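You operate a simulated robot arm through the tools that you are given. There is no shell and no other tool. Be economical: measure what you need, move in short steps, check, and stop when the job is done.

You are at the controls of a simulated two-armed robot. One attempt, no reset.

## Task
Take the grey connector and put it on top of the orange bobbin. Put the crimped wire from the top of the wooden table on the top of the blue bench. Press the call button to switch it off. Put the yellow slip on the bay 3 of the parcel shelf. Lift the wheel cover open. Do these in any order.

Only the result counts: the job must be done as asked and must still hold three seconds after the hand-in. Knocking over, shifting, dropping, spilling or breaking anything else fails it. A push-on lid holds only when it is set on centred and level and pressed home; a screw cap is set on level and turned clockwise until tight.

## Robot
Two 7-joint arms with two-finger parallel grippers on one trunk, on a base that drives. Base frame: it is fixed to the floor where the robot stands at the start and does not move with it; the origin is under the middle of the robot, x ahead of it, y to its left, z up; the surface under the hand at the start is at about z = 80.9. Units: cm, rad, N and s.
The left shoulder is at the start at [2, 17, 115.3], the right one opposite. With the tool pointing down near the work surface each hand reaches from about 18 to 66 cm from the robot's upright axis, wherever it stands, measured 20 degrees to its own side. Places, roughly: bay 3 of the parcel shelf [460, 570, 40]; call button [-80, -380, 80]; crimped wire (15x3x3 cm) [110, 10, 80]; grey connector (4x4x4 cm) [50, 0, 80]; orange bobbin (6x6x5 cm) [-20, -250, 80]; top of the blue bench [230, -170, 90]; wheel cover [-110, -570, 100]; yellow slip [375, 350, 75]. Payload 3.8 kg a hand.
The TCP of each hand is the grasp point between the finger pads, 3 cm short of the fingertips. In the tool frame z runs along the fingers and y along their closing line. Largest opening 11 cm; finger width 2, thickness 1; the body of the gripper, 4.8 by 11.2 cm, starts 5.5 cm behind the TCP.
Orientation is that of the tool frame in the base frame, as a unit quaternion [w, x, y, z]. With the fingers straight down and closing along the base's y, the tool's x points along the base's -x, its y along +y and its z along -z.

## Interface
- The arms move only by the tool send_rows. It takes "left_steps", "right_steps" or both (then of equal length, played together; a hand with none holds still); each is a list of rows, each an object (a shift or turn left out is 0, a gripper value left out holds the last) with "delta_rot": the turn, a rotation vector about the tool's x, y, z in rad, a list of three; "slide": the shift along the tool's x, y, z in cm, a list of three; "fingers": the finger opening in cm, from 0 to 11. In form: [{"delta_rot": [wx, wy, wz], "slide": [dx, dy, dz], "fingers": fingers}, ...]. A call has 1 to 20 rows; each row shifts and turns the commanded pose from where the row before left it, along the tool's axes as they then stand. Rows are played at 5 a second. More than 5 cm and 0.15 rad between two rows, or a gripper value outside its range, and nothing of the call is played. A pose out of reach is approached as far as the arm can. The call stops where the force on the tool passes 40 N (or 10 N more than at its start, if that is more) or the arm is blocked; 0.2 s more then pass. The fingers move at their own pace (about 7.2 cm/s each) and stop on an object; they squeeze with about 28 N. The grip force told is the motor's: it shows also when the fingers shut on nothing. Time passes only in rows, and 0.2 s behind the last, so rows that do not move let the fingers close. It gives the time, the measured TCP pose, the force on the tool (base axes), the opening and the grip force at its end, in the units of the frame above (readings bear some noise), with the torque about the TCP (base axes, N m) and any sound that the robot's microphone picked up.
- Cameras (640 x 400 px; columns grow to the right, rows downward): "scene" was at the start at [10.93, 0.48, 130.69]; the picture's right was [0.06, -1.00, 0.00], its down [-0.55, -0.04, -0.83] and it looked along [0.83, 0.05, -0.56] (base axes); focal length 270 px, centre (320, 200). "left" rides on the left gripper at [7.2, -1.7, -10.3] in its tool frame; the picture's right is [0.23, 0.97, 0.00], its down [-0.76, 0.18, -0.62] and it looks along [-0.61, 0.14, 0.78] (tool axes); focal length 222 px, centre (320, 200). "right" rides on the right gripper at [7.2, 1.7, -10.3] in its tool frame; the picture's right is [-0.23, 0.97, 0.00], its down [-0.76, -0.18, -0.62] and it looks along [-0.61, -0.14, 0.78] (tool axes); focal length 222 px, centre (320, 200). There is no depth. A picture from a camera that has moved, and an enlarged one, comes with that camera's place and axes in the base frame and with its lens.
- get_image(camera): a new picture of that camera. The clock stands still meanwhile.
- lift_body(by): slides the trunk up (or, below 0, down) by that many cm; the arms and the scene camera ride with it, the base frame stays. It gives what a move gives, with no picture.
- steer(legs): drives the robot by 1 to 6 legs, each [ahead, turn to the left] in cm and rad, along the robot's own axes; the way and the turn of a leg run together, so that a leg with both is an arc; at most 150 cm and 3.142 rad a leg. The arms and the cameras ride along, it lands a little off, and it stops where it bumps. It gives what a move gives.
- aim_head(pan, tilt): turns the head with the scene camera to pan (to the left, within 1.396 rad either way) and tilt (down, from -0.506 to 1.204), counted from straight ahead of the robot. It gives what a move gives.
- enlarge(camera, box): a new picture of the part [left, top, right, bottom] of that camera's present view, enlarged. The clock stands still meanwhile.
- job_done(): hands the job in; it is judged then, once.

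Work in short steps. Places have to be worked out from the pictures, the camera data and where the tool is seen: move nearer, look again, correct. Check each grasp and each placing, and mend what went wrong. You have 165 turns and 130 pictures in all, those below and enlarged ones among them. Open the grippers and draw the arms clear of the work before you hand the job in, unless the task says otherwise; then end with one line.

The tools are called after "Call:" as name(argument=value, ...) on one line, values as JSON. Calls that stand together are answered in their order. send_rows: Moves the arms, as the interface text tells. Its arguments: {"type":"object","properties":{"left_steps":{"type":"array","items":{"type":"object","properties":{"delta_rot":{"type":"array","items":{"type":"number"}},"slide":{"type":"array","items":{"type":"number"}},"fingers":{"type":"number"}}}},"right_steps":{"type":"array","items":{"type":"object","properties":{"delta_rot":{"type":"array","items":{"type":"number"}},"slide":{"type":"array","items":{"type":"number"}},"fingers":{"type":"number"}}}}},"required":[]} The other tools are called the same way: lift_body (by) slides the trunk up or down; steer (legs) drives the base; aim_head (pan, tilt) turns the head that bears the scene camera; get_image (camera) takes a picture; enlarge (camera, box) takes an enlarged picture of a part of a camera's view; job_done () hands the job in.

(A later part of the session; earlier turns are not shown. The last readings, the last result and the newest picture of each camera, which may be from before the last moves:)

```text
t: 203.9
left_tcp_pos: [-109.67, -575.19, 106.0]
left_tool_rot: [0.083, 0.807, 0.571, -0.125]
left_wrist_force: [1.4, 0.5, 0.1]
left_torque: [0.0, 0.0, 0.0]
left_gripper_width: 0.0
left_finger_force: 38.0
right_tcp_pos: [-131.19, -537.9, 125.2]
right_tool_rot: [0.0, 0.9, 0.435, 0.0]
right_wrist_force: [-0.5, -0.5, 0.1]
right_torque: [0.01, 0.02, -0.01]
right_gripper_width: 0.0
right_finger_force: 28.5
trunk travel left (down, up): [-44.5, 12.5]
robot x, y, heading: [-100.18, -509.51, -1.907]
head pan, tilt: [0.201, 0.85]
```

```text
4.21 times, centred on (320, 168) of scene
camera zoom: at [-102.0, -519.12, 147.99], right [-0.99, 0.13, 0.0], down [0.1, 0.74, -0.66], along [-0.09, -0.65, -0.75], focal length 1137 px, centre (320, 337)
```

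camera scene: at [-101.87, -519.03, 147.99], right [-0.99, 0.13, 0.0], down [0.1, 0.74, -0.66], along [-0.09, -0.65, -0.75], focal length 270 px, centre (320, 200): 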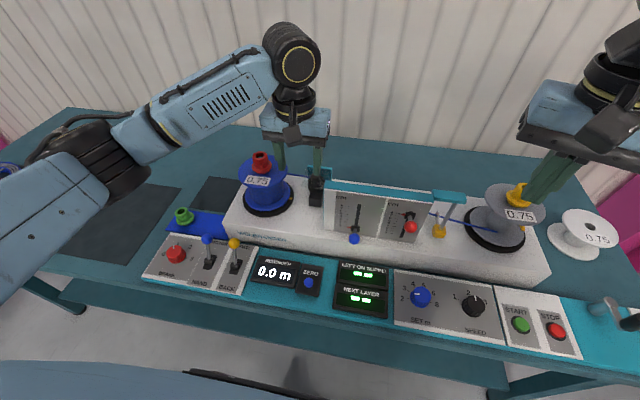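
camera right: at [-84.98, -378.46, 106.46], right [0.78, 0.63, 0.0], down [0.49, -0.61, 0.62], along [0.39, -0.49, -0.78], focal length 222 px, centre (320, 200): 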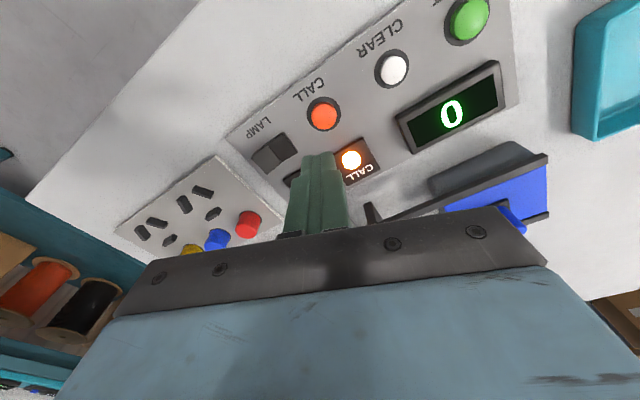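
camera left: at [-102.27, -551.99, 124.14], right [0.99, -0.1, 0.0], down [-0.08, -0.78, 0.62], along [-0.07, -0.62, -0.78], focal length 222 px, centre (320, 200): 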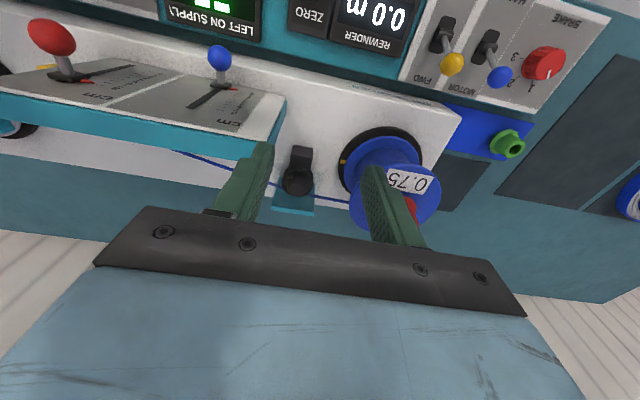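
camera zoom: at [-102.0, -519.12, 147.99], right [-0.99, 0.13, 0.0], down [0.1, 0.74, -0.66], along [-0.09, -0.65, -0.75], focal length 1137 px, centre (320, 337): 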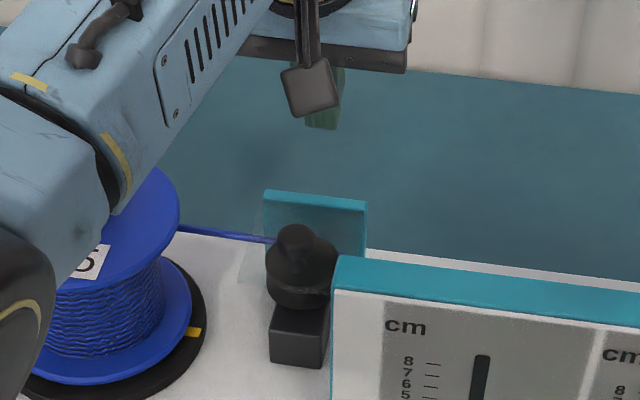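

The knob slipped out because its real path is lower. From where it sat in the fingers I get a longer stem and a hinge lower down, about 6 cm behind and 3.5 cm below the knob. I'll return above it for a deeper grip and a corrected arc.

Call:
send_rows(left_steps=[{"slide": [2.7, 0.06, -0.94]}, {"slide": [2.7, 0.06, -0.94]}, {"slide": [2.72, 0.06, -0.94], "fingers": 5}, {}, {}])

Call:
enlarge(camera="left", box=[220, 60, 420, 230])

```text
t: 205.1
left_tcp_pos: [-106.39, -567.01, 106.12]
left_tool_rot: [0.082, 0.807, 0.572, -0.123]
left_wrist_force: [0.0, -0.6, 0.0]
left_torque: [0.02, -0.04, -0.04]
left_gripper_width: 5.0
left_finger_force: 0.0
right_tcp_pos: [-131.18, -537.93, 125.25]
right_tool_rot: [0.0, 0.9, 0.435, -0.001]
right_wrist_force: [-0.2, -0.1, 0.2]
right_torque: [-0.04, -0.01, 0.02]
right_gripper_width: 0.01
right_finger_force: 28.4
trunk travel left (down, up): [-44.5, 12.5]
robot x, y, heading: [-99.93, -508.99, -1.908]
head pan, tilt: [0.201, 0.85]
```

```text
2.35 times, centred on (320, 145) of left
camera zoom: at [-104.54, -557.13, 113.84], right [0.99, -0.12, -0.07], down [-0.01, -0.58, 0.82], along [-0.14, -0.81, -0.57], focal length 523 px, centre (320, 329)
```

zoom: 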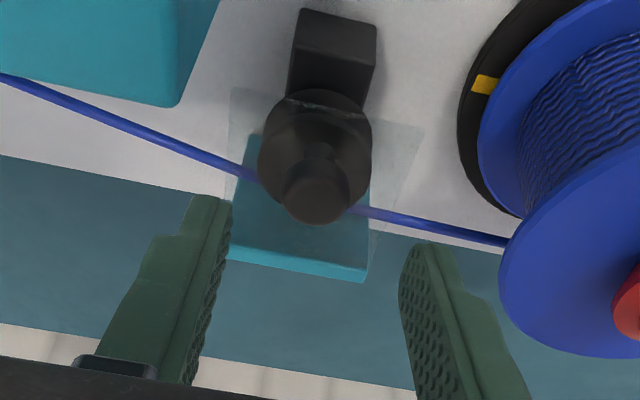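

I'll make a small correction and descend deeper, so the knob ends near the pads' centre.

Call:
send_rows(left_steps=[{"slide": [-0.42, -0.08, 0]}, {"slide": [0, 0, 2.5]}, {"slide": [0, 0, 2.2]}, {"slide": [0, 0, 0.8]}, {"slide": [0, 0, 0.5]}, {}])

Call:
enlarge(camera="left", box=[220, 60, 420, 230])

```text
t: 206.5
left_tcp_pos: [-107.18, -569.03, 100.49]
left_tool_rot: [0.082, 0.807, 0.572, -0.123]
left_wrist_force: [-0.7, -0.1, -0.2]
left_torque: [-0.02, 0.01, 0.01]
left_gripper_width: 5.02
left_finger_force: 0.0
right_tcp_pos: [-131.11, -537.97, 125.35]
right_tool_rot: [0.0, 0.9, 0.436, -0.001]
right_wrist_force: [-0.5, -1.1, 0.4]
right_torque: [0.03, 0.02, -0.02]
right_gripper_width: 0.0
right_finger_force: 28.1
trunk travel left (down, up): [-44.5, 12.5]
robot x, y, heading: [-99.92, -509.42, -1.905]
head pan, tilt: [0.201, 0.85]
```

```text
2.35 times, centred on (320, 145) of left
camera zoom: at [-105.39, -559.16, 108.21], right [0.99, -0.12, -0.07], down [-0.01, -0.58, 0.82], along [-0.14, -0.81, -0.57], focal length 523 px, centre (320, 329)
```

zoom: 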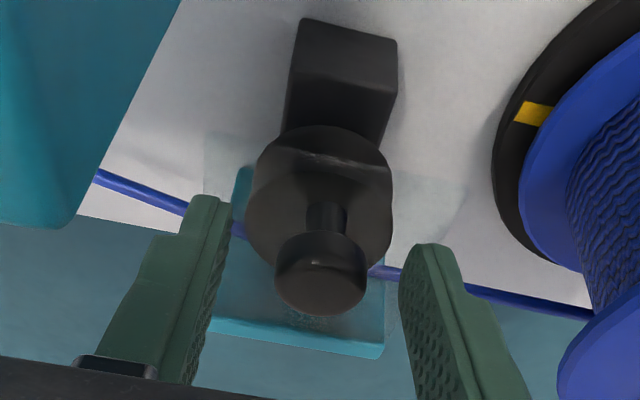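

Aligned. I'll go another 0.7 cm deeper and grip.

Call:
send_rows(left_steps=[{"slide": [0, 0, 0.4]}, {"slide": [0, 0, 0.3]}, {}, {"fingers": 0}, {}, {}, {}])

Call:
enlarge(camera="left", box=[220, 60, 420, 230])

```text
t: 208.1
left_tcp_pos: [-107.24, -569.33, 100.28]
left_tool_rot: [0.083, 0.807, 0.571, -0.127]
left_wrist_force: [7.1, -4.2, 28.3]
left_torque: [-0.78, -0.19, -0.01]
left_gripper_width: 2.33
left_finger_force: 44.6
right_tcp_pos: [-131.03, -537.76, 125.39]
right_tool_rot: [0.001, 0.9, 0.435, -0.001]
right_wrist_force: [0.1, 0.6, 0.0]
right_torque: [-0.02, 0.02, 0.0]
right_gripper_width: 0.01
right_finger_force: 28.7
trunk travel left (down, up): [-44.5, 12.5]
robot x, y, heading: [-100.01, -509.31, -1.907]
head pan, tilt: [0.201, 0.85]
```

```text
2.35 times, centred on (320, 145) of left
camera zoom: at [-105.45, -559.33, 107.95], right [0.99, -0.12, -0.08], down [0.0, -0.57, 0.82], along [-0.14, -0.81, -0.56], focal length 523 px, centre (320, 329)
```

zoom: 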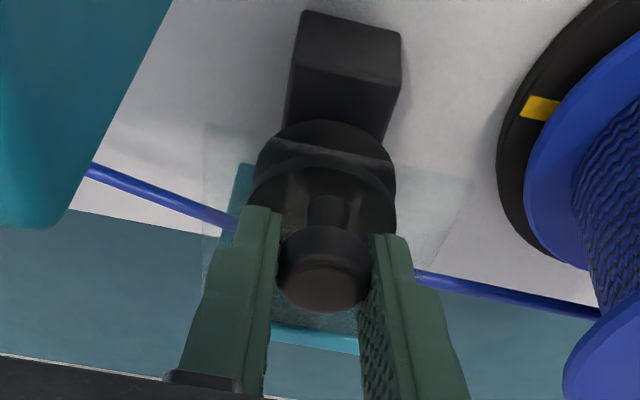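

I'm touching the clear plate with the knob held deep. I'll run the corrected arc for the first 30° and check where the knob sits in the fingers.

Call:
send_rows(left_steps=[{"slide": [-0.38, 0, -0.37]}, {"slide": [-0.38, 0, -0.37]}, {"slide": [-0.44, 0, -0.3]}, {"slide": [-0.44, 0, -0.29]}, {"slide": [-0.49, 0, -0.21]}, {"slide": [-0.48, 0, -0.21]}, {}])

Call:
enlarge(camera="left", box=[220, 60, 420, 230])

```text
t: 209.7
left_tcp_pos: [-107.71, -570.85, 102.29]
left_tool_rot: [0.081, 0.807, 0.572, -0.12]
left_wrist_force: [8.4, 16.9, -7.4]
left_torque: [1.13, -0.5, -0.06]
left_gripper_width: 2.31
left_finger_force: 44.9
right_tcp_pos: [-131.14, -537.78, 125.33]
right_tool_rot: [0.001, 0.901, 0.435, -0.001]
right_wrist_force: [0.6, 0.3, -0.3]
right_torque: [0.0, 0.02, -0.03]
right_gripper_width: 0.0
right_finger_force: 27.5
trunk travel left (down, up): [-44.5, 12.5]
robot x, y, heading: [-100.2, -509.75, -1.906]
head pan, tilt: [0.201, 0.85]
```

```text
2.35 times, centred on (320, 145) of left
camera zoom: at [-106.05, -561.07, 110.03], right [0.99, -0.12, -0.07], down [-0.01, -0.58, 0.81], along [-0.14, -0.81, -0.58], focal length 523 px, centre (320, 329)
```

zoom: 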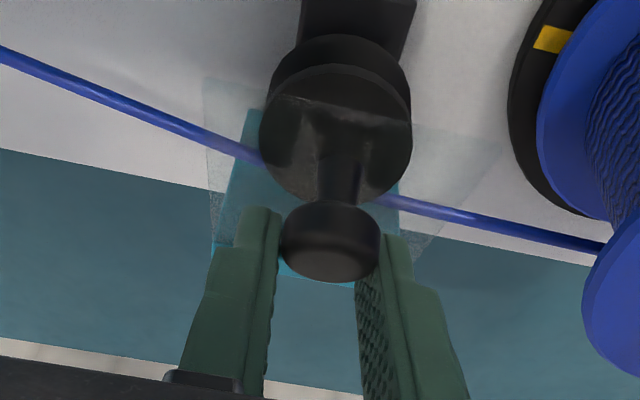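

Twisting friction at the pads makes the knob creep out, so gripping it won't carry the cover far enough. A better way is to hook closed fingertips under the plate's free front-left corner and push it up and over. I'll lower the cover gently, let go and back off first.

Call:
send_rows(left_steps=[{"slide": [0.48, 0, 0.21]}, {"slide": [0.49, 0, 0.21]}, {"slide": [0.44, 0, 0.29]}, {"slide": [0.44, 0, 0.3]}, {"slide": [0.38, 0, 0.2]}, {"slide": [0.2, 0, 0.1]}, {"fingers": 5}, {}, {"slide": [0, 0, -4]}, {"slide": [0, 0, -4.5]}, {"slide": [3, 0, -3.5]}, {"slide": [3.5, 0, -3], "fingers": 0}, {}])

Call:
enlarge(camera="scene", box=[240, 130, 390, 250])

```text
t: 212.5
left_tcp_pos: [-103.75, -559.24, 112.96]
left_tool_rot: [0.082, 0.807, 0.572, -0.121]
left_wrist_force: [0.1, -0.7, -0.1]
left_torque: [0.0, -0.02, 0.02]
left_gripper_width: 0.02
left_finger_force: 28.3
right_tcp_pos: [-131.34, -537.88, 125.19]
right_tool_rot: [0.0, 0.9, 0.435, 0.001]
right_wrist_force: [-0.2, 0.6, 0.0]
right_torque: [0.0, 0.01, -0.03]
right_gripper_width: 0.0
right_finger_force: 28.0
trunk travel left (down, up): [-44.5, 12.5]
robot x, y, heading: [-100.3, -509.71, -1.911]
head pan, tilt: [0.201, 0.85]
```

```text
3.33 times, centred on (315, 190) of scene
camera zoom: at [-102.07, -519.1, 147.99], right [-0.99, 0.13, 0.0], down [0.1, 0.74, -0.66], along [-0.09, -0.65, -0.75], focal length 900 px, centre (337, 233)
```

zoom: 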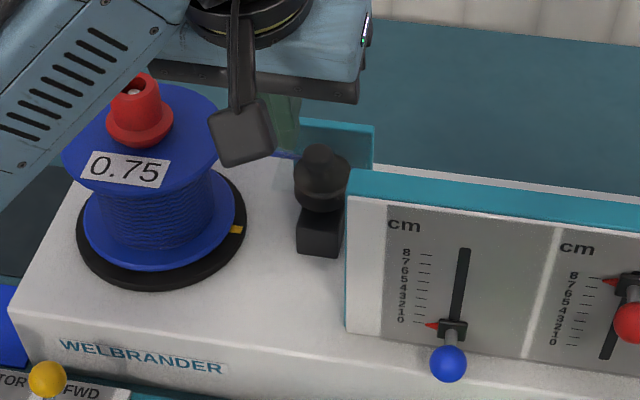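

I'll pitch the hand forward to about 1.0 rad and roll it by -90° up here, in clear space.

Call:
send_rows(left_steps=[{"slide": [1, 0, -3]}, {"delta_rot": [0, -0.14, 0]}, {"delta_rot": [0, -0.14, 0]}, {"delta_rot": [0, -0.14, 0]}, {"delta_rot": [0, -0.14, 0]}, {"delta_rot": [0, -0.14, 0]}, {}])

Call:
send_rows(left_steps=[{"delta_rot": [0, 0, -0.143]}, {"delta_rot": [0, 0, -0.143]}, {"delta_rot": [0, 0, -0.143]}, {"delta_rot": [0, 0, -0.143]}, {"delta_rot": [0, 0, -0.143]}, {"delta_rot": [0, 0, -0.143]}, {"delta_rot": [0, 0, -0.143]}, {"delta_rot": [0, 0, -0.143]}, {"delta_rot": [0, 0, -0.143]}, {"delta_rot": [0, 0, -0.143]}, {"delta_rot": [0, 0, -0.143]}, {}])

Call:
get_image(camera="scene")

Call:
get_image(camera="left")

```text
t: 214.1
left_tcp_pos: [-103.22, -557.41, 115.42]
left_tool_rot: [0.273, 0.716, 0.509, -0.392]
left_wrist_force: [-0.2, -0.3, 1.0]
left_torque: [0.04, -0.01, -0.01]
left_gripper_width: 0.0
left_finger_force: 27.9
right_tcp_pos: [-131.15, -537.97, 125.24]
right_tool_rot: [0.0, 0.9, 0.435, 0.0]
right_wrist_force: [-0.7, 0.2, 0.4]
right_torque: [-0.02, -0.01, -0.01]
right_gripper_width: 0.02
right_finger_force: 28.0
trunk travel left (down, up): [-44.5, 12.5]
robot x, y, heading: [-100.08, -508.98, -1.9]
head pan, tilt: [0.201, 0.85]
```

```text
t: 216.7
left_tcp_pos: [-102.68, -557.69, 115.08]
left_tool_rot: [-0.076, 0.148, 0.866, -0.471]
left_wrist_force: [-0.2, 0.3, -1.2]
left_torque: [-0.01, 0.01, 0.0]
left_gripper_width: 0.0
left_finger_force: 28.1
right_tcp_pos: [-131.09, -538.02, 125.18]
right_tool_rot: [0.001, 0.9, 0.435, -0.001]
right_wrist_force: [0.2, 0.2, 0.1]
right_torque: [-0.03, -0.01, -0.02]
right_gripper_width: 0.0
right_finger_force: 27.9
trunk travel left (down, up): [-44.5, 12.5]
robot x, y, heading: [-100.25, -509.15, -1.903]
head pan, tilt: [0.201, 0.85]
```

```text
31 pictures are left
camera scene: at [-101.92, -519.12, 147.99], right [-0.99, 0.13, 0.0], down [0.1, 0.74, -0.66], along [-0.09, -0.65, -0.75], focal length 270 px, centre (320, 200)
```

scene: 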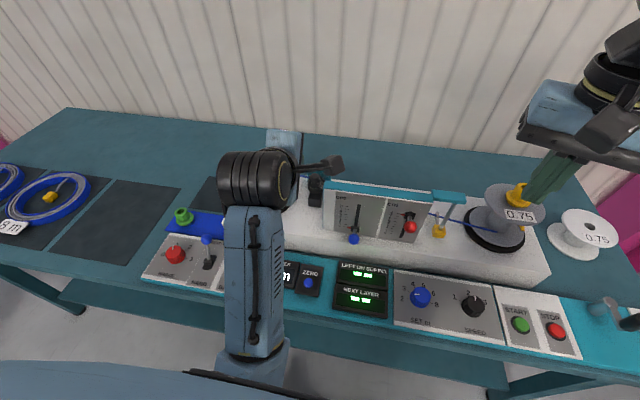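

```text
30 pictures are left
camera left: at [-106.92, -548.12, 122.05], right [-0.03, 0.57, -0.82], down [0.92, 0.34, 0.2], along [0.39, -0.75, -0.54], focal length 222 px, centre (320, 200)
```

left: 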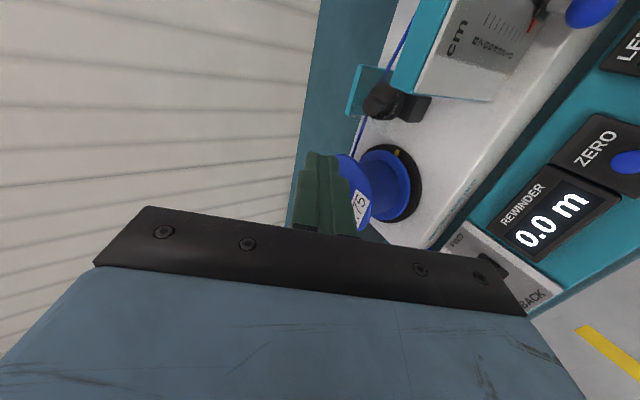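

The posture works: fingers point forwards and down with the camera to the right. I'll lower to in front of the plate's left corner, between wheel and spool.

Call:
send_rows(left_steps=[{"slide": [-0.55, 2.65, 2.56]}, {"slide": [-0.55, 2.65, 2.56]}, {"slide": [-0.55, 2.65, 2.56]}, {"slide": [-0.55, 2.65, 2.56]}, {"slide": [-0.54, 2.0, 1.9]}, {}])

Call:
get_image(camera="left")

```text
t: 218.1
left_tcp_pos: [-100.78, -561.94, 97.73]
left_tool_rot: [-0.071, 0.154, 0.865, -0.472]
left_wrist_force: [0.5, 0.4, 0.0]
left_torque: [-0.02, 0.0, 0.0]
left_gripper_width: 0.0
left_finger_force: 27.5
right_tcp_pos: [-131.23, -537.97, 125.06]
right_tool_rot: [0.001, 0.901, 0.435, -0.001]
right_wrist_force: [0.4, 1.3, 0.0]
right_torque: [0.0, 0.03, -0.01]
right_gripper_width: 0.0
right_finger_force: 28.2
trunk travel left (down, up): [-44.5, 12.5]
robot x, y, heading: [-100.42, -509.09, -1.905]
head pan, tilt: [0.201, 0.85]
```

```text
29 pictures are left
camera left: at [-105.09, -552.24, 104.68], right [-0.02, 0.57, -0.82], down [0.92, 0.33, 0.21], along [0.39, -0.75, -0.53], focal length 222 px, centre (320, 200)
```

left: 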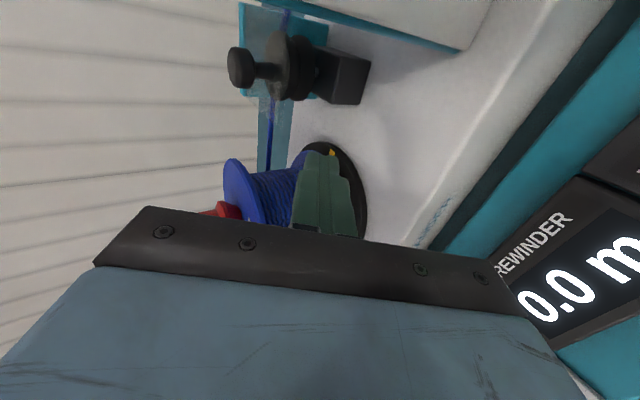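

I have a good side view of knob, plate and wheel. I'll enlarge it to place the plate's edge exactly.

Call:
enlarge(camera="left", box=[210, 0, 380, 170])

```text
2.35 times, centred on (295, 85) of left
camera zoom: at [-105.09, -552.24, 104.68], right [-0.02, 0.57, -0.82], down [0.92, 0.33, 0.21], along [0.39, -0.75, -0.53], focal length 523 px, centre (379, 471)
```

zoom: 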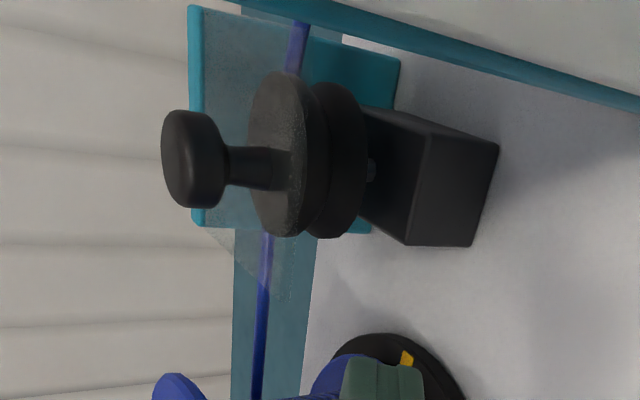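

The plate's front-left corner is about 2.4 cm in front of the knob and 3.1 cm to its left, at z about 97.3. I'll lower the tip to z 94, shift sideways and slide in underneath.

Call:
send_rows(left_steps=[{"slide": [0.85, 1.59, 1.03]}, {"slide": [0, -1.0, 1.48]}, {"slide": [0, -1.0, 1.48]}, {"slide": [0, -0.88, 1.48]}, {}])

Call:
enlarge(camera="left", box=[210, 60, 380, 230])

```text
t: 219.3
left_tcp_pos: [-103.76, -566.27, 95.98]
left_tool_rot: [-0.079, 0.147, 0.867, -0.47]
left_wrist_force: [0.0, 0.9, -0.5]
left_torque: [0.01, 0.01, 0.01]
left_gripper_width: 0.0
left_finger_force: 28.0
right_tcp_pos: [-131.12, -537.99, 125.13]
right_tool_rot: [0.0, 0.9, 0.436, -0.001]
right_wrist_force: [0.4, 0.4, -0.5]
right_torque: [0.0, -0.01, 0.01]
right_gripper_width: 0.0
right_finger_force: 28.1
trunk travel left (down, up): [-44.5, 12.5]
robot x, y, heading: [-99.81, -509.01, -1.905]
head pan, tilt: [0.201, 0.85]
```

```text
2.35 times, centred on (295, 145) of left
camera zoom: at [-108.04, -556.75, 102.97], right [-0.04, 0.58, -0.82], down [0.92, 0.33, 0.19], along [0.38, -0.75, -0.54], focal length 523 px, centre (379, 329)
```

zoom: 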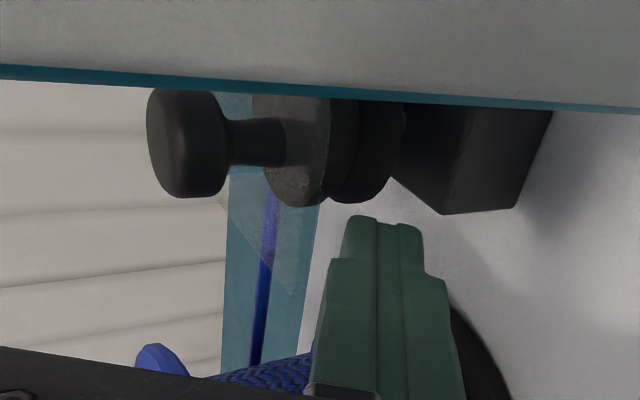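

The tip is under the plate's corner. I'll shift 0.5 cm away from the wheel, then rise and start lifting.

Call:
send_rows(left_steps=[{"slide": [-0.5, 0, 0]}, {"slide": [0, -0.84, -0.55]}, {"slide": [0, -0.84, -0.54]}, {"slide": [0, -0.74, 0]}, {"slide": [0, -0.74, 0]}, {"slide": [0, -0.74, 0]}, {"slide": [0, -0.74, 0]}, {}])

Call:
get_image(camera="left")

```text
t: 221.1
left_tcp_pos: [-103.53, -568.09, 100.34]
left_tool_rot: [-0.077, 0.148, 0.868, -0.468]
left_wrist_force: [-0.5, -0.1, -0.3]
left_torque: [0.05, 0.02, -0.01]
left_gripper_width: 0.02
left_finger_force: 27.6
right_tcp_pos: [-131.26, -537.97, 125.22]
right_tool_rot: [0.0, 0.9, 0.435, -0.001]
right_wrist_force: [-0.1, 0.0, 0.1]
right_torque: [-0.02, -0.04, -0.03]
right_gripper_width: 0.0
right_finger_force: 27.4
trunk travel left (down, up): [-44.5, 12.5]
robot x, y, heading: [-100.34, -509.44, -1.901]
head pan, tilt: [0.201, 0.85]
```

```text
26 pictures are left
camera left: at [-107.89, -558.5, 107.3], right [-0.04, 0.58, -0.82], down [0.92, 0.33, 0.2], along [0.39, -0.74, -0.54], focal length 222 px, centre (320, 200)
```

left: 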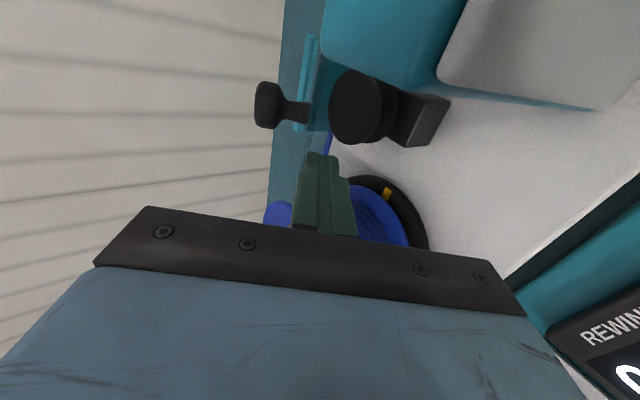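

The cover is lifting cleanly with no resistance. I'll continue the sweep up and over, reducing the pitch.

Call:
send_rows(left_steps=[{"slide": [0, -1.19, -0.17], "delta_rot": [-0.075, 0, 0]}, {"slide": [0, -1.19, -0.17], "delta_rot": [-0.075, 0, 0]}, {"slide": [0, -1.19, -0.17], "delta_rot": [-0.075, 0, 0]}, {"slide": [0, -1.19, -0.17], "delta_rot": [-0.075, 0, 0]}, {"slide": [0, -0.79, 0.175], "delta_rot": [-0.05, 0, 0]}, {"slide": [0, -0.79, 0.175], "delta_rot": [-0.05, 0, 0]}, {}])

Call:
get_image(camera="left")

```text
t: 222.9
left_tcp_pos: [-101.59, -572.9, 104.23]
left_tool_rot: [-0.021, 0.148, 0.947, -0.285]
left_wrist_force: [-0.3, -0.1, -0.5]
left_torque: [-0.03, 0.01, 0.0]
left_gripper_width: 0.01
left_finger_force: 27.8
right_tcp_pos: [-131.19, -537.84, 125.24]
right_tool_rot: [0.001, 0.9, 0.435, -0.001]
right_wrist_force: [0.8, 0.2, 0.1]
right_torque: [-0.02, 0.04, -0.03]
right_gripper_width: 0.0
right_finger_force: 27.6
trunk travel left (down, up): [-44.5, 12.5]
robot x, y, heading: [-100.06, -509.33, -1.905]
head pan, tilt: [0.201, 0.85]
stopped in row 7 (left hand): the arm was blocked; the commanded pose is now the measured one
```

```text
25 pictures are left
camera left: at [-107.79, -566.62, 113.46], right [0.05, 0.84, -0.54], down [0.85, 0.25, 0.46], along [0.52, -0.48, -0.7], focal length 222 px, centre (320, 200)
```

left: 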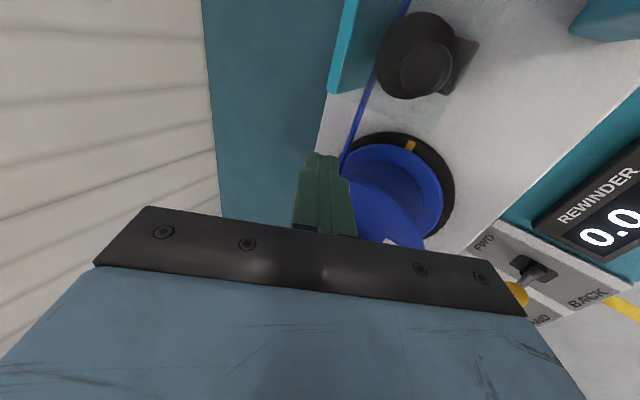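

Something pushed the hand sideways and the plate dropped off. I'll look at the scene before going on.

Call:
get_image(camera="scene")

```text
24 pictures are left
camera scene: at [-101.92, -519.14, 147.99], right [-0.99, 0.13, 0.0], down [0.1, 0.74, -0.66], along [-0.09, -0.65, -0.75], focal length 270 px, centre (320, 200)
```

scene: 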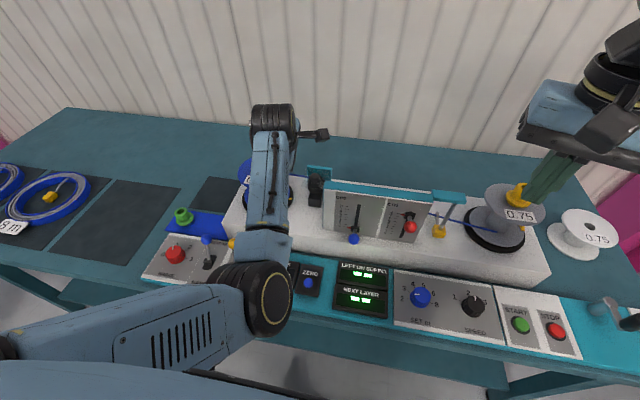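

The cover shut again and nothing else has moved. Rolling the pitch forward swung the forearm low over the spool, so this time I'll keep the pitch at 1.0 throughout. I'll return to the start of the hook.

Call:
send_rows(left_steps=[{"slide": [0, -2.6, -4.1]}, {"delta_rot": [0.14, 0, 0]}, {"delta_rot": [0.14, 0, 0]}, {"delta_rot": [0.137, 0, 0]}, {"slide": [1.1, 1.9, -2.94]}, {"slide": [1.1, 1.9, -2.94]}, {"slide": [1.1, 1.9, -2.94]}, {"slide": [0, 3.16, 2.05]}, {"slide": [0, 3.16, 2.05]}, {}])

```text
t: 225.1
left_tcp_pos: [-101.23, -562.62, 102.03]
left_tool_rot: [-0.043, 0.147, 0.861, -0.484]
left_wrist_force: [-0.3, 0.4, 0.3]
left_torque: [-0.02, 0.02, 0.01]
left_gripper_width: 0.0
left_finger_force: 28.4
right_tcp_pos: [-131.15, -538.06, 125.16]
right_tool_rot: [0.0, 0.9, 0.436, -0.001]
right_wrist_force: [0.4, 0.1, 0.1]
right_torque: [0.0, 0.01, 0.01]
right_gripper_width: 0.0
right_finger_force: 28.5
trunk travel left (down, up): [-44.5, 12.5]
robot x, y, heading: [-99.93, -509.4, -1.906]
head pan, tilt: [0.201, 0.85]
```

Ready to hook again. I'll lower, insert under the corner and lift to about 40° with constant pitch.

Call:
send_rows(left_steps=[{"slide": [0.35, 2.56, 1.66]}, {"slide": [0.35, 2.56, 1.66]}, {"slide": [0, -0.8, 1.23]}, {"slide": [0, -0.8, 1.23]}, {"slide": [0, -0.8, 1.23]}, {"slide": [0, -0.84, -0.55]}, {"slide": [0, -0.84, -0.54]}, {"slide": [0, -0.74, 0]}, {"slide": [0, -0.74, 0]}, {"slide": [0, -0.74, 0]}, {"slide": [0, -0.74, 0]}, {"slide": [0, -0.82, -0.44]}, {}])

Call:
get_image(camera="left")

```text
t: 227.9
left_tcp_pos: [-103.68, -567.33, 100.52]
left_tool_rot: [-0.045, 0.144, 0.866, -0.476]
left_wrist_force: [-0.1, 0.2, -0.1]
left_torque: [0.03, 0.0, 0.0]
left_gripper_width: 0.0
left_finger_force: 28.2
right_tcp_pos: [-131.15, -537.95, 125.28]
right_tool_rot: [0.0, 0.9, 0.435, -0.001]
right_wrist_force: [-0.3, 0.1, -0.1]
right_torque: [0.06, -0.03, -0.01]
right_gripper_width: 0.0
right_finger_force: 28.2
trunk travel left (down, up): [-44.5, 12.5]
robot x, y, heading: [-100.23, -509.23, -1.907]
head pan, tilt: [0.201, 0.85]
```

```text
23 pictures are left
camera left: at [-108.64, -557.85, 107.02], right [-0.02, 0.56, -0.83], down [0.9, 0.37, 0.24], along [0.44, -0.74, -0.51], focal length 222 px, centre (320, 200)
```

left: 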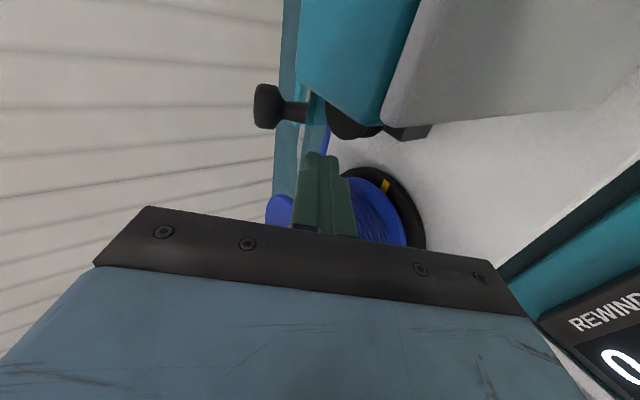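

The cover is up about 25° again. I'll continue with the pitch held constant.

Call:
send_rows(left_steps=[{"slide": [0, -0.89, -0.1]}, {"slide": [0, -0.89, -0.1]}, {"slide": [0, -0.75, 0.235]}, {"slide": [0, -0.75, 0.235]}, {"slide": [0, -0.75, 0.235]}, {}])

Call:
get_image(camera="left")

```text
t: 229.3
left_tcp_pos: [-104.12, -569.77, 103.2]
left_tool_rot: [-0.041, 0.145, 0.868, -0.473]
left_wrist_force: [-0.2, -0.5, 0.2]
left_torque: [-0.01, 0.02, -0.01]
left_gripper_width: 0.0
left_finger_force: 27.5
right_tcp_pos: [-131.17, -537.85, 125.17]
right_tool_rot: [0.001, 0.901, 0.435, -0.001]
right_wrist_force: [-0.1, 1.0, -0.2]
right_torque: [-0.02, 0.0, -0.01]
right_gripper_width: 0.01
right_finger_force: 28.3
trunk travel left (down, up): [-44.5, 12.5]
robot x, y, heading: [-100.16, -509.22, -1.907]
head pan, tilt: [0.201, 0.85]
```

```text
22 pictures are left
camera left: at [-109.23, -560.3, 109.68], right [-0.01, 0.56, -0.83], down [0.89, 0.37, 0.25], along [0.45, -0.74, -0.51], focal length 222 px, centre (320, 200)
```

left: 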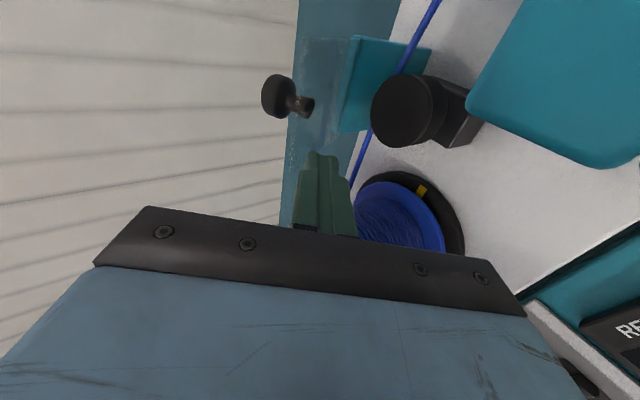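

The plate is steep now, with the knob on the far side. I'll keep pushing it up and over past vertical.

Call:
send_rows(left_steps=[{"slide": [0, -0.65, 0.46]}, {"slide": [0, -0.65, 0.46]}, {"slide": [0, -0.65, 0.46]}, {"slide": [0, -0.55, 0.7]}, {"slide": [0, -0.55, 0.7]}, {}])

Call:
get_image(camera="left")

```text
t: 230.9
left_tcp_pos: [-104.03, -573.84, 103.34]
left_tool_rot: [-0.03, 0.145, 0.87, -0.47]
left_wrist_force: [0.8, 0.1, 0.0]
left_torque: [0.02, 0.01, -0.01]
left_gripper_width: 0.03
left_finger_force: 28.6
right_tcp_pos: [-131.07, -537.94, 125.26]
right_tool_rot: [0.0, 0.901, 0.435, 0.0]
right_wrist_force: [0.7, 0.4, -0.3]
right_torque: [-0.04, -0.01, -0.02]
right_gripper_width: 0.0
right_finger_force: 28.0
trunk travel left (down, up): [-44.5, 12.5]
robot x, y, heading: [-99.98, -509.22, -1.903]
head pan, tilt: [0.201, 0.85]
stopped in row 6 (left hand): the arm was blocked; the commanded pose is now the measured one
```

```text
21 pictures are left
camera left: at [-109.42, -564.42, 109.81], right [0.0, 0.57, -0.82], down [0.89, 0.38, 0.26], along [0.47, -0.73, -0.5], focal length 222 px, centre (320, 200)
```

left: 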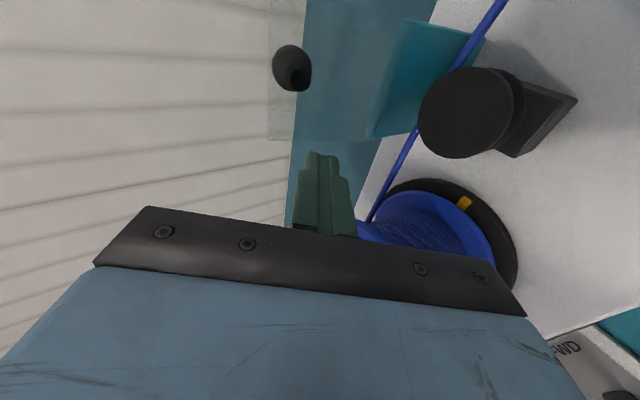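

The cover now stands upright by itself, with the finger just beside it. I'll draw the finger straight back along its axis and check.

Call:
send_rows(left_steps=[{"slide": [-0.3, 0, -4.5]}, {"slide": [0, 0, -4.5]}, {"slide": [0, 0, -4.5]}, {"slide": [0, -2, -4]}, {"slide": [0, -2, -4]}, {}])

Call:
enlarge(camera="scene", box=[240, 120, 390, 230])

```text
t: 232.3
left_tcp_pos: [-100.14, -558.53, 118.19]
left_tool_rot: [-0.02, 0.15, 0.87, -0.468]
left_wrist_force: [-0.1, 0.5, 1.4]
left_torque: [0.01, 0.0, 0.0]
left_gripper_width: 0.02
left_finger_force: 27.9
right_tcp_pos: [-131.12, -537.95, 125.16]
right_tool_rot: [0.0, 0.9, 0.435, -0.001]
right_wrist_force: [0.5, -0.1, 0.0]
right_torque: [0.03, 0.04, -0.06]
right_gripper_width: 0.01
right_finger_force: 28.0
trunk travel left (down, up): [-44.5, 12.5]
robot x, y, heading: [-100.01, -509.01, -1.907]
head pan, tilt: [0.201, 0.85]
```

```text
3.64 times, centred on (315, 175) of scene
camera zoom: at [-101.95, -519.14, 147.99], right [-0.99, 0.13, 0.0], down [0.1, 0.74, -0.66], along [-0.09, -0.65, -0.75], focal length 982 px, centre (338, 291)
```

zoom: 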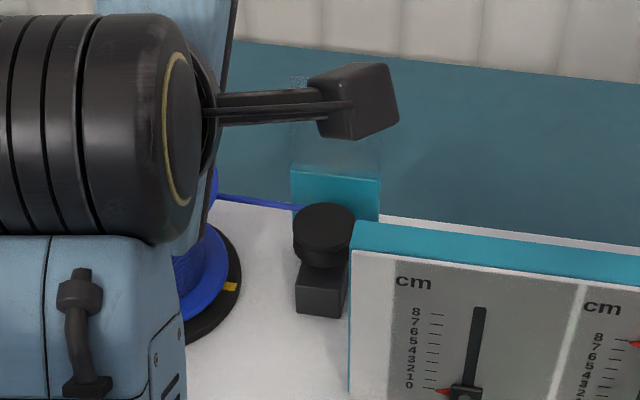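

The cover stands open by itself. I'll back away from the bench and restore the left hand to pointing straight down.

Call:
steer(legs=[[-36, 0]])

Call:
send_rows(left_steps=[{"delta_rot": [0, 0, 0.143]}, {"delta_rot": [0, 0, 0.143]}, {"delta_rot": [0, 0, 0.143]}, {"delta_rot": [0, 0, 0.143]}, {"delta_rot": [0, 0, 0.143]}, {"delta_rot": [0, 0, 0.143]}, {"delta_rot": [0, 0, 0.143]}, {"delta_rot": [0, 0, 0.143]}, {"delta_rot": [0, 0, 0.143]}, {"delta_rot": [0, 0, 0.143]}, {"delta_rot": [0, 0, 0.143]}, {"delta_rot": [0, 0.14, 0]}, {"delta_rot": [0, 0.14, 0]}, {"delta_rot": [0, 0.14, 0]}, {"delta_rot": [0, 0.14, 0]}, {"delta_rot": [0, 0.14, 0]}, {"delta_rot": [0, 0.14, 0]}, {"delta_rot": [0, 0.14, 0]}, {}])

Call:
enlarge(camera="scene", box=[210, 60, 430, 200])

```text
t: 234.6
left_tcp_pos: [-88.4, -524.69, 118.27]
left_tool_rot: [-0.02, 0.149, 0.87, -0.47]
left_wrist_force: [0.3, 0.4, 0.1]
left_torque: [0.01, 0.0, -0.03]
left_gripper_width: 0.01
left_finger_force: 27.5
right_tcp_pos: [-119.52, -503.98, 125.27]
right_tool_rot: [0.0, 0.901, 0.435, -0.001]
right_wrist_force: [0.5, 0.6, -0.1]
right_torque: [0.01, -0.01, 0.01]
right_gripper_width: 0.01
right_finger_force: 27.7
trunk travel left (down, up): [-44.5, 12.5]
robot x, y, heading: [-88.47, -475.23, -1.907]
head pan, tilt: [0.201, 0.85]
```

```text
t: 238.6
left_tcp_pos: [-88.58, -532.81, 109.83]
left_tool_rot: [0.044, 0.796, 0.602, 0.036]
left_wrist_force: [0.3, 0.4, -0.1]
left_torque: [0.02, 0.05, 0.02]
left_gripper_width: 0.01
left_finger_force: 27.9
left hand out of reach, approached as far as the arm can: row 15, 16, 17, 18
right_tcp_pos: [-119.37, -503.97, 125.22]
right_tool_rot: [-0.001, 0.901, 0.434, 0.0]
right_wrist_force: [0.2, 0.0, 0.0]
right_torque: [-0.01, 0.02, -0.04]
right_gripper_width: 0.01
right_finger_force: 27.8
trunk travel left (down, up): [-44.5, 12.5]
robot x, y, heading: [-88.46, -475.22, -1.905]
head pan, tilt: [0.201, 0.85]
```

```text
2.86 times, centred on (320, 130) of scene
camera zoom: at [-90.12, -485.18, 147.99], right [-0.99, 0.13, 0.0], down [0.1, 0.74, -0.66], along [-0.09, -0.65, -0.75], focal length 772 px, centre (320, 400)
```

zoom: 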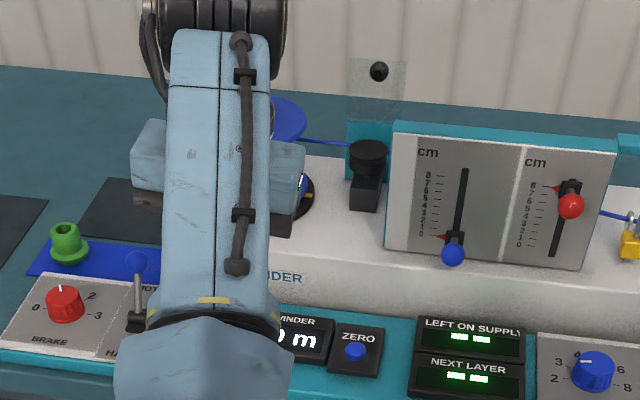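

The cover stays open, with the plate upright and the knob behind it. I'll retract the left arm to a carrying pose and plan the route to the yellow slip.

Call:
send_rows(left_steps=[{"slide": [2, 0, -3]}, {"slide": [4.5, 0, -1]}, {"slide": [4.5, 0, 0]}, {"slide": [4.5, 0, 0]}, {"slide": [4.5, 0, 0], "fingers": 8}, {"slide": [0, 2, 0]}, {}])

Call:
lift_body(by=-10)

```text
t: 240.2
left_tcp_pos: [-80.19, -526.63, 102.51]
left_tool_rot: [0.054, 0.792, 0.606, 0.05]
left_wrist_force: [0.3, 0.8, 0.0]
left_torque: [0.03, 0.02, 0.01]
left_gripper_width: 8.0
left_finger_force: 0.1
left hand out of reach, approached as far as the arm can: row 1, 2, 3, 4, 5
right_tcp_pos: [-119.36, -503.89, 125.31]
right_tool_rot: [0.0, 0.901, 0.434, 0.0]
right_wrist_force: [0.1, -0.2, 0.1]
right_torque: [-0.01, 0.01, -0.01]
right_gripper_width: 0.0
right_finger_force: 28.2
trunk travel left (down, up): [-44.5, 12.5]
robot x, y, heading: [-88.34, -475.88, -1.904]
head pan, tilt: [0.201, 0.85]
```

```text
t: 241.6
left_tcp_pos: [-80.13, -526.94, 92.51]
left_tool_rot: [0.054, 0.791, 0.607, 0.049]
left_wrist_force: [0.4, -0.3, 0.2]
left_torque: [0.0, -0.01, -0.04]
left_gripper_width: 8.0
left_finger_force: 0.1
right_tcp_pos: [-119.45, -504.06, 115.24]
right_tool_rot: [0.0, 0.9, 0.435, 0.0]
right_wrist_force: [0.4, -0.1, -0.7]
right_torque: [-0.02, 0.01, 0.02]
right_gripper_width: 0.0
right_finger_force: 28.2
trunk travel left (down, up): [-34.5, 22.5]
robot x, y, heading: [-88.42, -475.22, -1.908]
head pan, tilt: [0.201, 0.85]
```

The left arm says it's out of reach in its current joint posture. I'll try moving the commanded pose outwards to the left, where the arm has more room, and read the result.

Call:
send_rows(left_steps=[{"slide": [0, 4, 0]}, {"slide": [0, 4, 0]}, {"slide": [-4, 2, 0]}, {"slide": [-4, 0, 0]}, {"slide": [-3, 0, 0]}, {}, {}])

```text
t: 243.2
left_tcp_pos: [-75.65, -539.79, 94.11]
left_tool_rot: [0.042, 0.798, 0.6, 0.034]
left_wrist_force: [-0.2, -0.3, 0.3]
left_torque: [0.0, -0.02, -0.02]
left_gripper_width: 8.0
left_finger_force: 0.1
right_tcp_pos: [-119.42, -504.13, 115.21]
right_tool_rot: [-0.001, 0.901, 0.435, 0.0]
right_wrist_force: [-0.8, 0.2, -0.2]
right_torque: [0.0, 0.0, -0.04]
right_gripper_width: 0.0
right_finger_force: 27.5
trunk travel left (down, up): [-34.5, 22.5]
robot x, y, heading: [-88.03, -475.44, -1.902]
head pan, tilt: [0.201, 0.85]
```

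That pose is reachable. I'll raise the hand from here.

Call:
send_rows(left_steps=[{"slide": [0, 0, -4]}, {"slide": [0, 0, -4]}, {"slide": [0, 0, -4]}, {"slide": [0, 0, -4]}, {"slide": [0, 0, -3]}, {}])

Call:
get_image(camera="scene")

```text
t: 244.6
left_tcp_pos: [-77.79, -539.24, 112.97]
left_tool_rot: [0.042, 0.799, 0.599, 0.035]
left_wrist_force: [0.7, -0.1, -0.6]
left_torque: [0.02, 0.02, -0.01]
left_gripper_width: 8.03
left_finger_force: 0.0
right_tcp_pos: [-119.43, -504.0, 115.15]
right_tool_rot: [0.0, 0.9, 0.435, 0.0]
right_wrist_force: [0.5, -0.2, 0.4]
right_torque: [0.01, 0.05, 0.01]
right_gripper_width: 0.02
right_finger_force: 28.3
trunk travel left (down, up): [-34.5, 22.5]
robot x, y, heading: [-87.93, -475.58, -1.906]
head pan, tilt: [0.201, 0.85]
```

```text
18 pictures are left
camera scene: at [-90.14, -485.25, 137.99], right [-0.99, 0.13, 0.0], down [0.1, 0.74, -0.66], along [-0.09, -0.65, -0.75], focal length 270 px, centre (320, 200)
```

scene: 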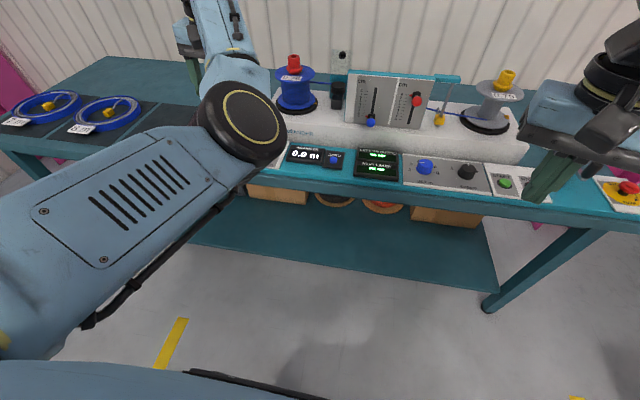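

The cover remains open. The left arm has an awkward elbow posture, so I'll use the right hand from here on. I'll drive out to the main aisle and back along it, checking the pose as I go.

Call:
steer(legs=[[-6, 0], [0, 1.57], [101, 0], [0, 1.57]])

```text
t: 258.0
left_tcp_pos: [-1.81, -439.64, 113.04]
left_tool_rot: [-0.035, -0.597, 0.801, 0.041]
left_wrist_force: [0.0, -0.5, -0.7]
left_torque: [0.0, -0.03, 0.02]
left_gripper_width: 8.0
left_finger_force: 0.0
right_tcp_pos: [39.75, -475.13, 115.22]
right_tool_rot: [0.0, -0.432, 0.902, 0.0]
right_wrist_force: [0.6, 0.0, 0.2]
right_torque: [0.02, -0.01, 0.01]
right_gripper_width: 0.01
right_finger_force: 27.9
trunk travel left (down, up): [-34.5, 22.5]
robot x, y, heading: [8.66, -503.85, 1.226]
head pan, tilt: [0.201, 0.85]
```

On the aisle's centre line. I'll drive along it.

Call:
steer(legs=[[0, 0.008], [150, 0], [150, 0], [150, 0]])

Call:
aim_head(pan=0, tilt=0.3)

Call:
get_image(camera="scene")

```text
t: 279.9
left_tcp_pos: [139.33, -12.68, 113.08]
left_tool_rot: [-0.035, -0.608, 0.792, 0.041]
left_wrist_force: [-0.1, -0.2, 0.5]
left_torque: [0.0, 0.0, -0.01]
left_gripper_width: 8.0
left_finger_force: 0.1
right_tcp_pos: [181.78, -47.01, 115.23]
right_tool_rot: [0.001, -0.445, 0.896, 0.0]
right_wrist_force: [-1.0, 0.7, -1.6]
right_torque: [-0.02, 0.02, 0.01]
right_gripper_width: 0.01
right_finger_force: 28.2
trunk travel left (down, up): [-34.5, 22.5]
robot x, y, heading: [151.36, -76.38, 1.26]
head pan, tilt: [0.201, 0.85]
```

```text
t: 280.8
left_tcp_pos: [139.26, -12.74, 112.99]
left_tool_rot: [-0.035, -0.61, 0.791, 0.041]
left_wrist_force: [0.0, 0.8, 0.2]
left_torque: [0.02, -0.01, 0.01]
left_gripper_width: 7.98
left_finger_force: 0.1
right_tcp_pos: [181.77, -47.11, 115.13]
right_tool_rot: [0.0, -0.445, 0.896, -0.001]
right_wrist_force: [0.7, 0.7, -0.9]
right_torque: [0.0, -0.04, 0.03]
right_gripper_width: 0.03
right_finger_force: 28.0
trunk travel left (down, up): [-34.5, 22.5]
robot x, y, heading: [151.63, -75.92, 1.258]
head pan, tilt: [0.0, 0.3]
```

```text
17 pictures are left
camera scene: at [154.84, -65.53, 142.82], right [0.95, -0.31, 0.0], down [-0.09, -0.28, -0.95], along [0.29, 0.91, -0.3], focal length 270 px, centre (320, 200)
```

scene: 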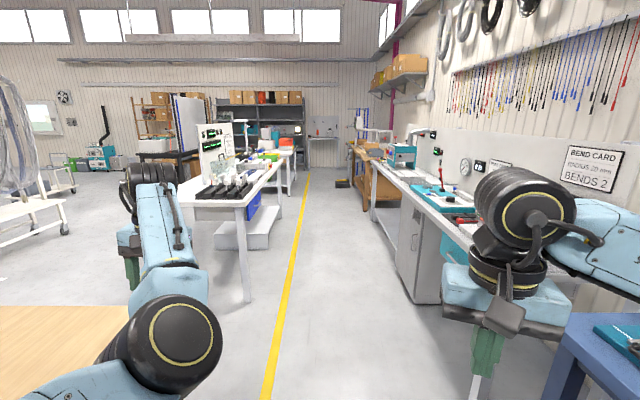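

The aisle ahead is open and the wooden bench ahead on the right is where the slip should be. I'll drive on and look again.

Call:
steer(legs=[[0, -0.022], [150, 0], [150, 0]])

Call:
aim_head(pan=-0.25, tilt=0.3)

Call:
get_image(camera="scene")

```text
t: 295.6
left_tcp_pos: [242.21, 270.34, 112.88]
left_tool_rot: [-0.034, -0.592, 0.804, 0.042]
left_wrist_force: [-0.3, -0.5, -0.6]
left_torque: [0.02, 0.02, 0.0]
left_gripper_width: 8.01
left_finger_force: 0.0
right_tcp_pos: [283.35, 234.42, 115.18]
right_tool_rot: [0.0, -0.427, 0.904, 0.0]
right_wrist_force: [0.6, 0.1, -0.8]
right_torque: [0.01, 0.0, -0.03]
right_gripper_width: 0.0
right_finger_force: 27.7
trunk travel left (down, up): [-34.5, 22.5]
robot x, y, heading: [251.44, 206.46, 1.217]
head pan, tilt: [0.0, 0.3]
```

```text
t: 296.4
left_tcp_pos: [242.27, 270.38, 112.98]
left_tool_rot: [-0.035, -0.592, 0.804, 0.042]
left_wrist_force: [-0.7, -0.2, -0.1]
left_torque: [-0.02, 0.03, 0.0]
left_gripper_width: 8.02
left_finger_force: 0.1
right_tcp_pos: [283.13, 234.45, 115.16]
right_tool_rot: [0.0, -0.427, 0.904, 0.0]
right_wrist_force: [0.0, 0.8, -0.7]
right_torque: [0.01, -0.03, 0.0]
right_gripper_width: 0.0
right_finger_force: 28.0
trunk travel left (down, up): [-34.5, 22.5]
robot x, y, heading: [252.13, 206.09, 1.219]
head pan, tilt: [-0.25, 0.3]
```

```text
16 pictures are left
camera scene: at [257.74, 215.9, 142.83], right [0.82, -0.57, 0.0], down [-0.17, -0.24, -0.96], along [0.54, 0.79, -0.3], focal length 270 px, centre (320, 200)
```

scene: 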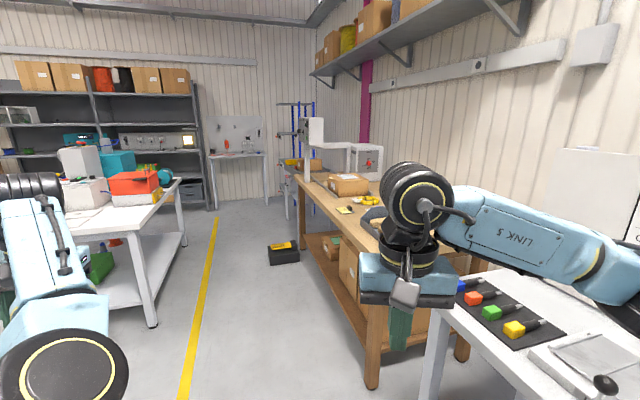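

The wooden packing bench is close, with something yellow at (345, 210). I'll zoom in.

Call:
enlarge(camera="scene", box=[275, 140, 395, 240])

```text
4.00 times, centred on (335, 190) of scene
camera zoom: at [257.74, 215.9, 142.83], right [0.82, -0.57, 0.0], down [-0.17, -0.24, -0.96], along [0.54, 0.79, -0.3], focal length 1080 px, centre (260, 240)
```

zoom: 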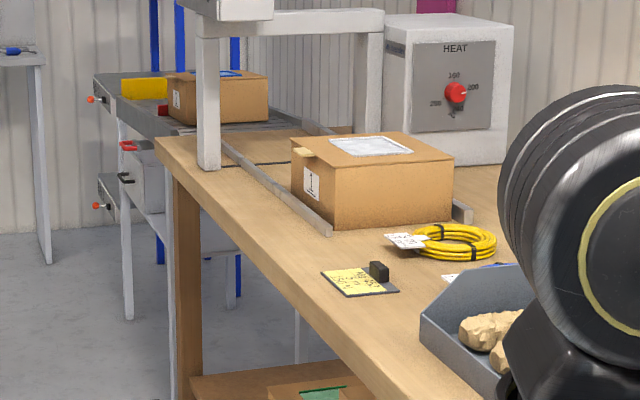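

The slip has a black tab on its end, a good place to grip. I'll drive alongside the packing bench and turn to face it with the slip ahead to my right.

Call:
steer(legs=[[0, -0.08], [150, 0], [38, 0], [0, -1.465]])

Call:
aim_head(pan=-0.25, tilt=0.75)

Call:
get_image(camera="scene")

```text
t: 308.4
left_tcp_pos: [371.41, 426.12, 113.14]
left_tool_rot: [-0.013, -0.218, 0.975, 0.053]
left_wrist_force: [-21.4, -6.3, -4.7]
left_torque: [0.87, -2.82, -0.4]
left_gripper_width: 7.99
left_finger_force: 0.2
right_tcp_pos: [370.96, 370.04, 115.33]
right_tool_rot: [0.002, 0.001, 1.0, 0.001]
right_wrist_force: [0.1, 0.1, -1.0]
right_torque: [0.01, 0.04, 0.02]
right_gripper_width: 0.02
right_finger_force: 27.9
trunk travel left (down, up): [-34.5, 22.5]
robot x, y, heading: [329.58, 376.64, 0.347]
head pan, tilt: [-0.25, 0.3]
stopped in leg 4: the robot was blocked; the commanded pose is now the measured one
```

```text
t: 309.3
left_tcp_pos: [371.33, 426.07, 113.18]
left_tool_rot: [-0.013, -0.217, 0.975, 0.052]
left_wrist_force: [-26.5, -5.1, -1.1]
left_torque: [0.64, -3.67, -0.34]
left_gripper_width: 7.99
left_finger_force: 0.0
right_tcp_pos: [370.98, 370.23, 115.45]
right_tool_rot: [0.002, 0.001, 1.0, 0.0]
right_wrist_force: [-0.1, 0.3, 0.5]
right_torque: [-0.02, 0.01, 0.01]
right_gripper_width: 0.0
right_finger_force: 28.2
trunk travel left (down, up): [-34.5, 22.5]
robot x, y, heading: [329.66, 376.76, 0.341]
head pan, tilt: [-0.25, 0.75]
```

```text
14 pictures are left
camera scene: at [339.29, 377.94, 138.85], right [0.09, -1.0, 0.0], down [-0.68, -0.06, -0.74], along [0.73, 0.07, -0.68], focal length 270 px, centre (320, 200)
```

scene: 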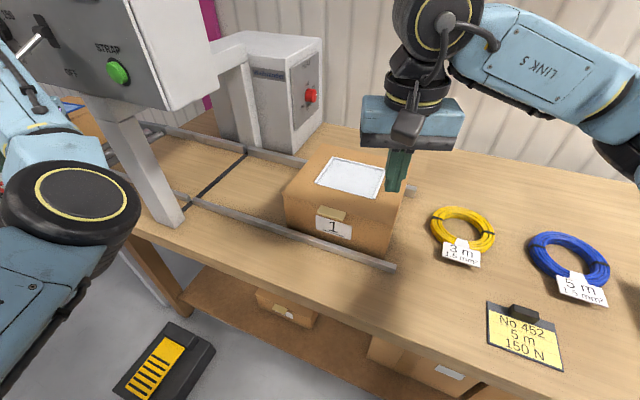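

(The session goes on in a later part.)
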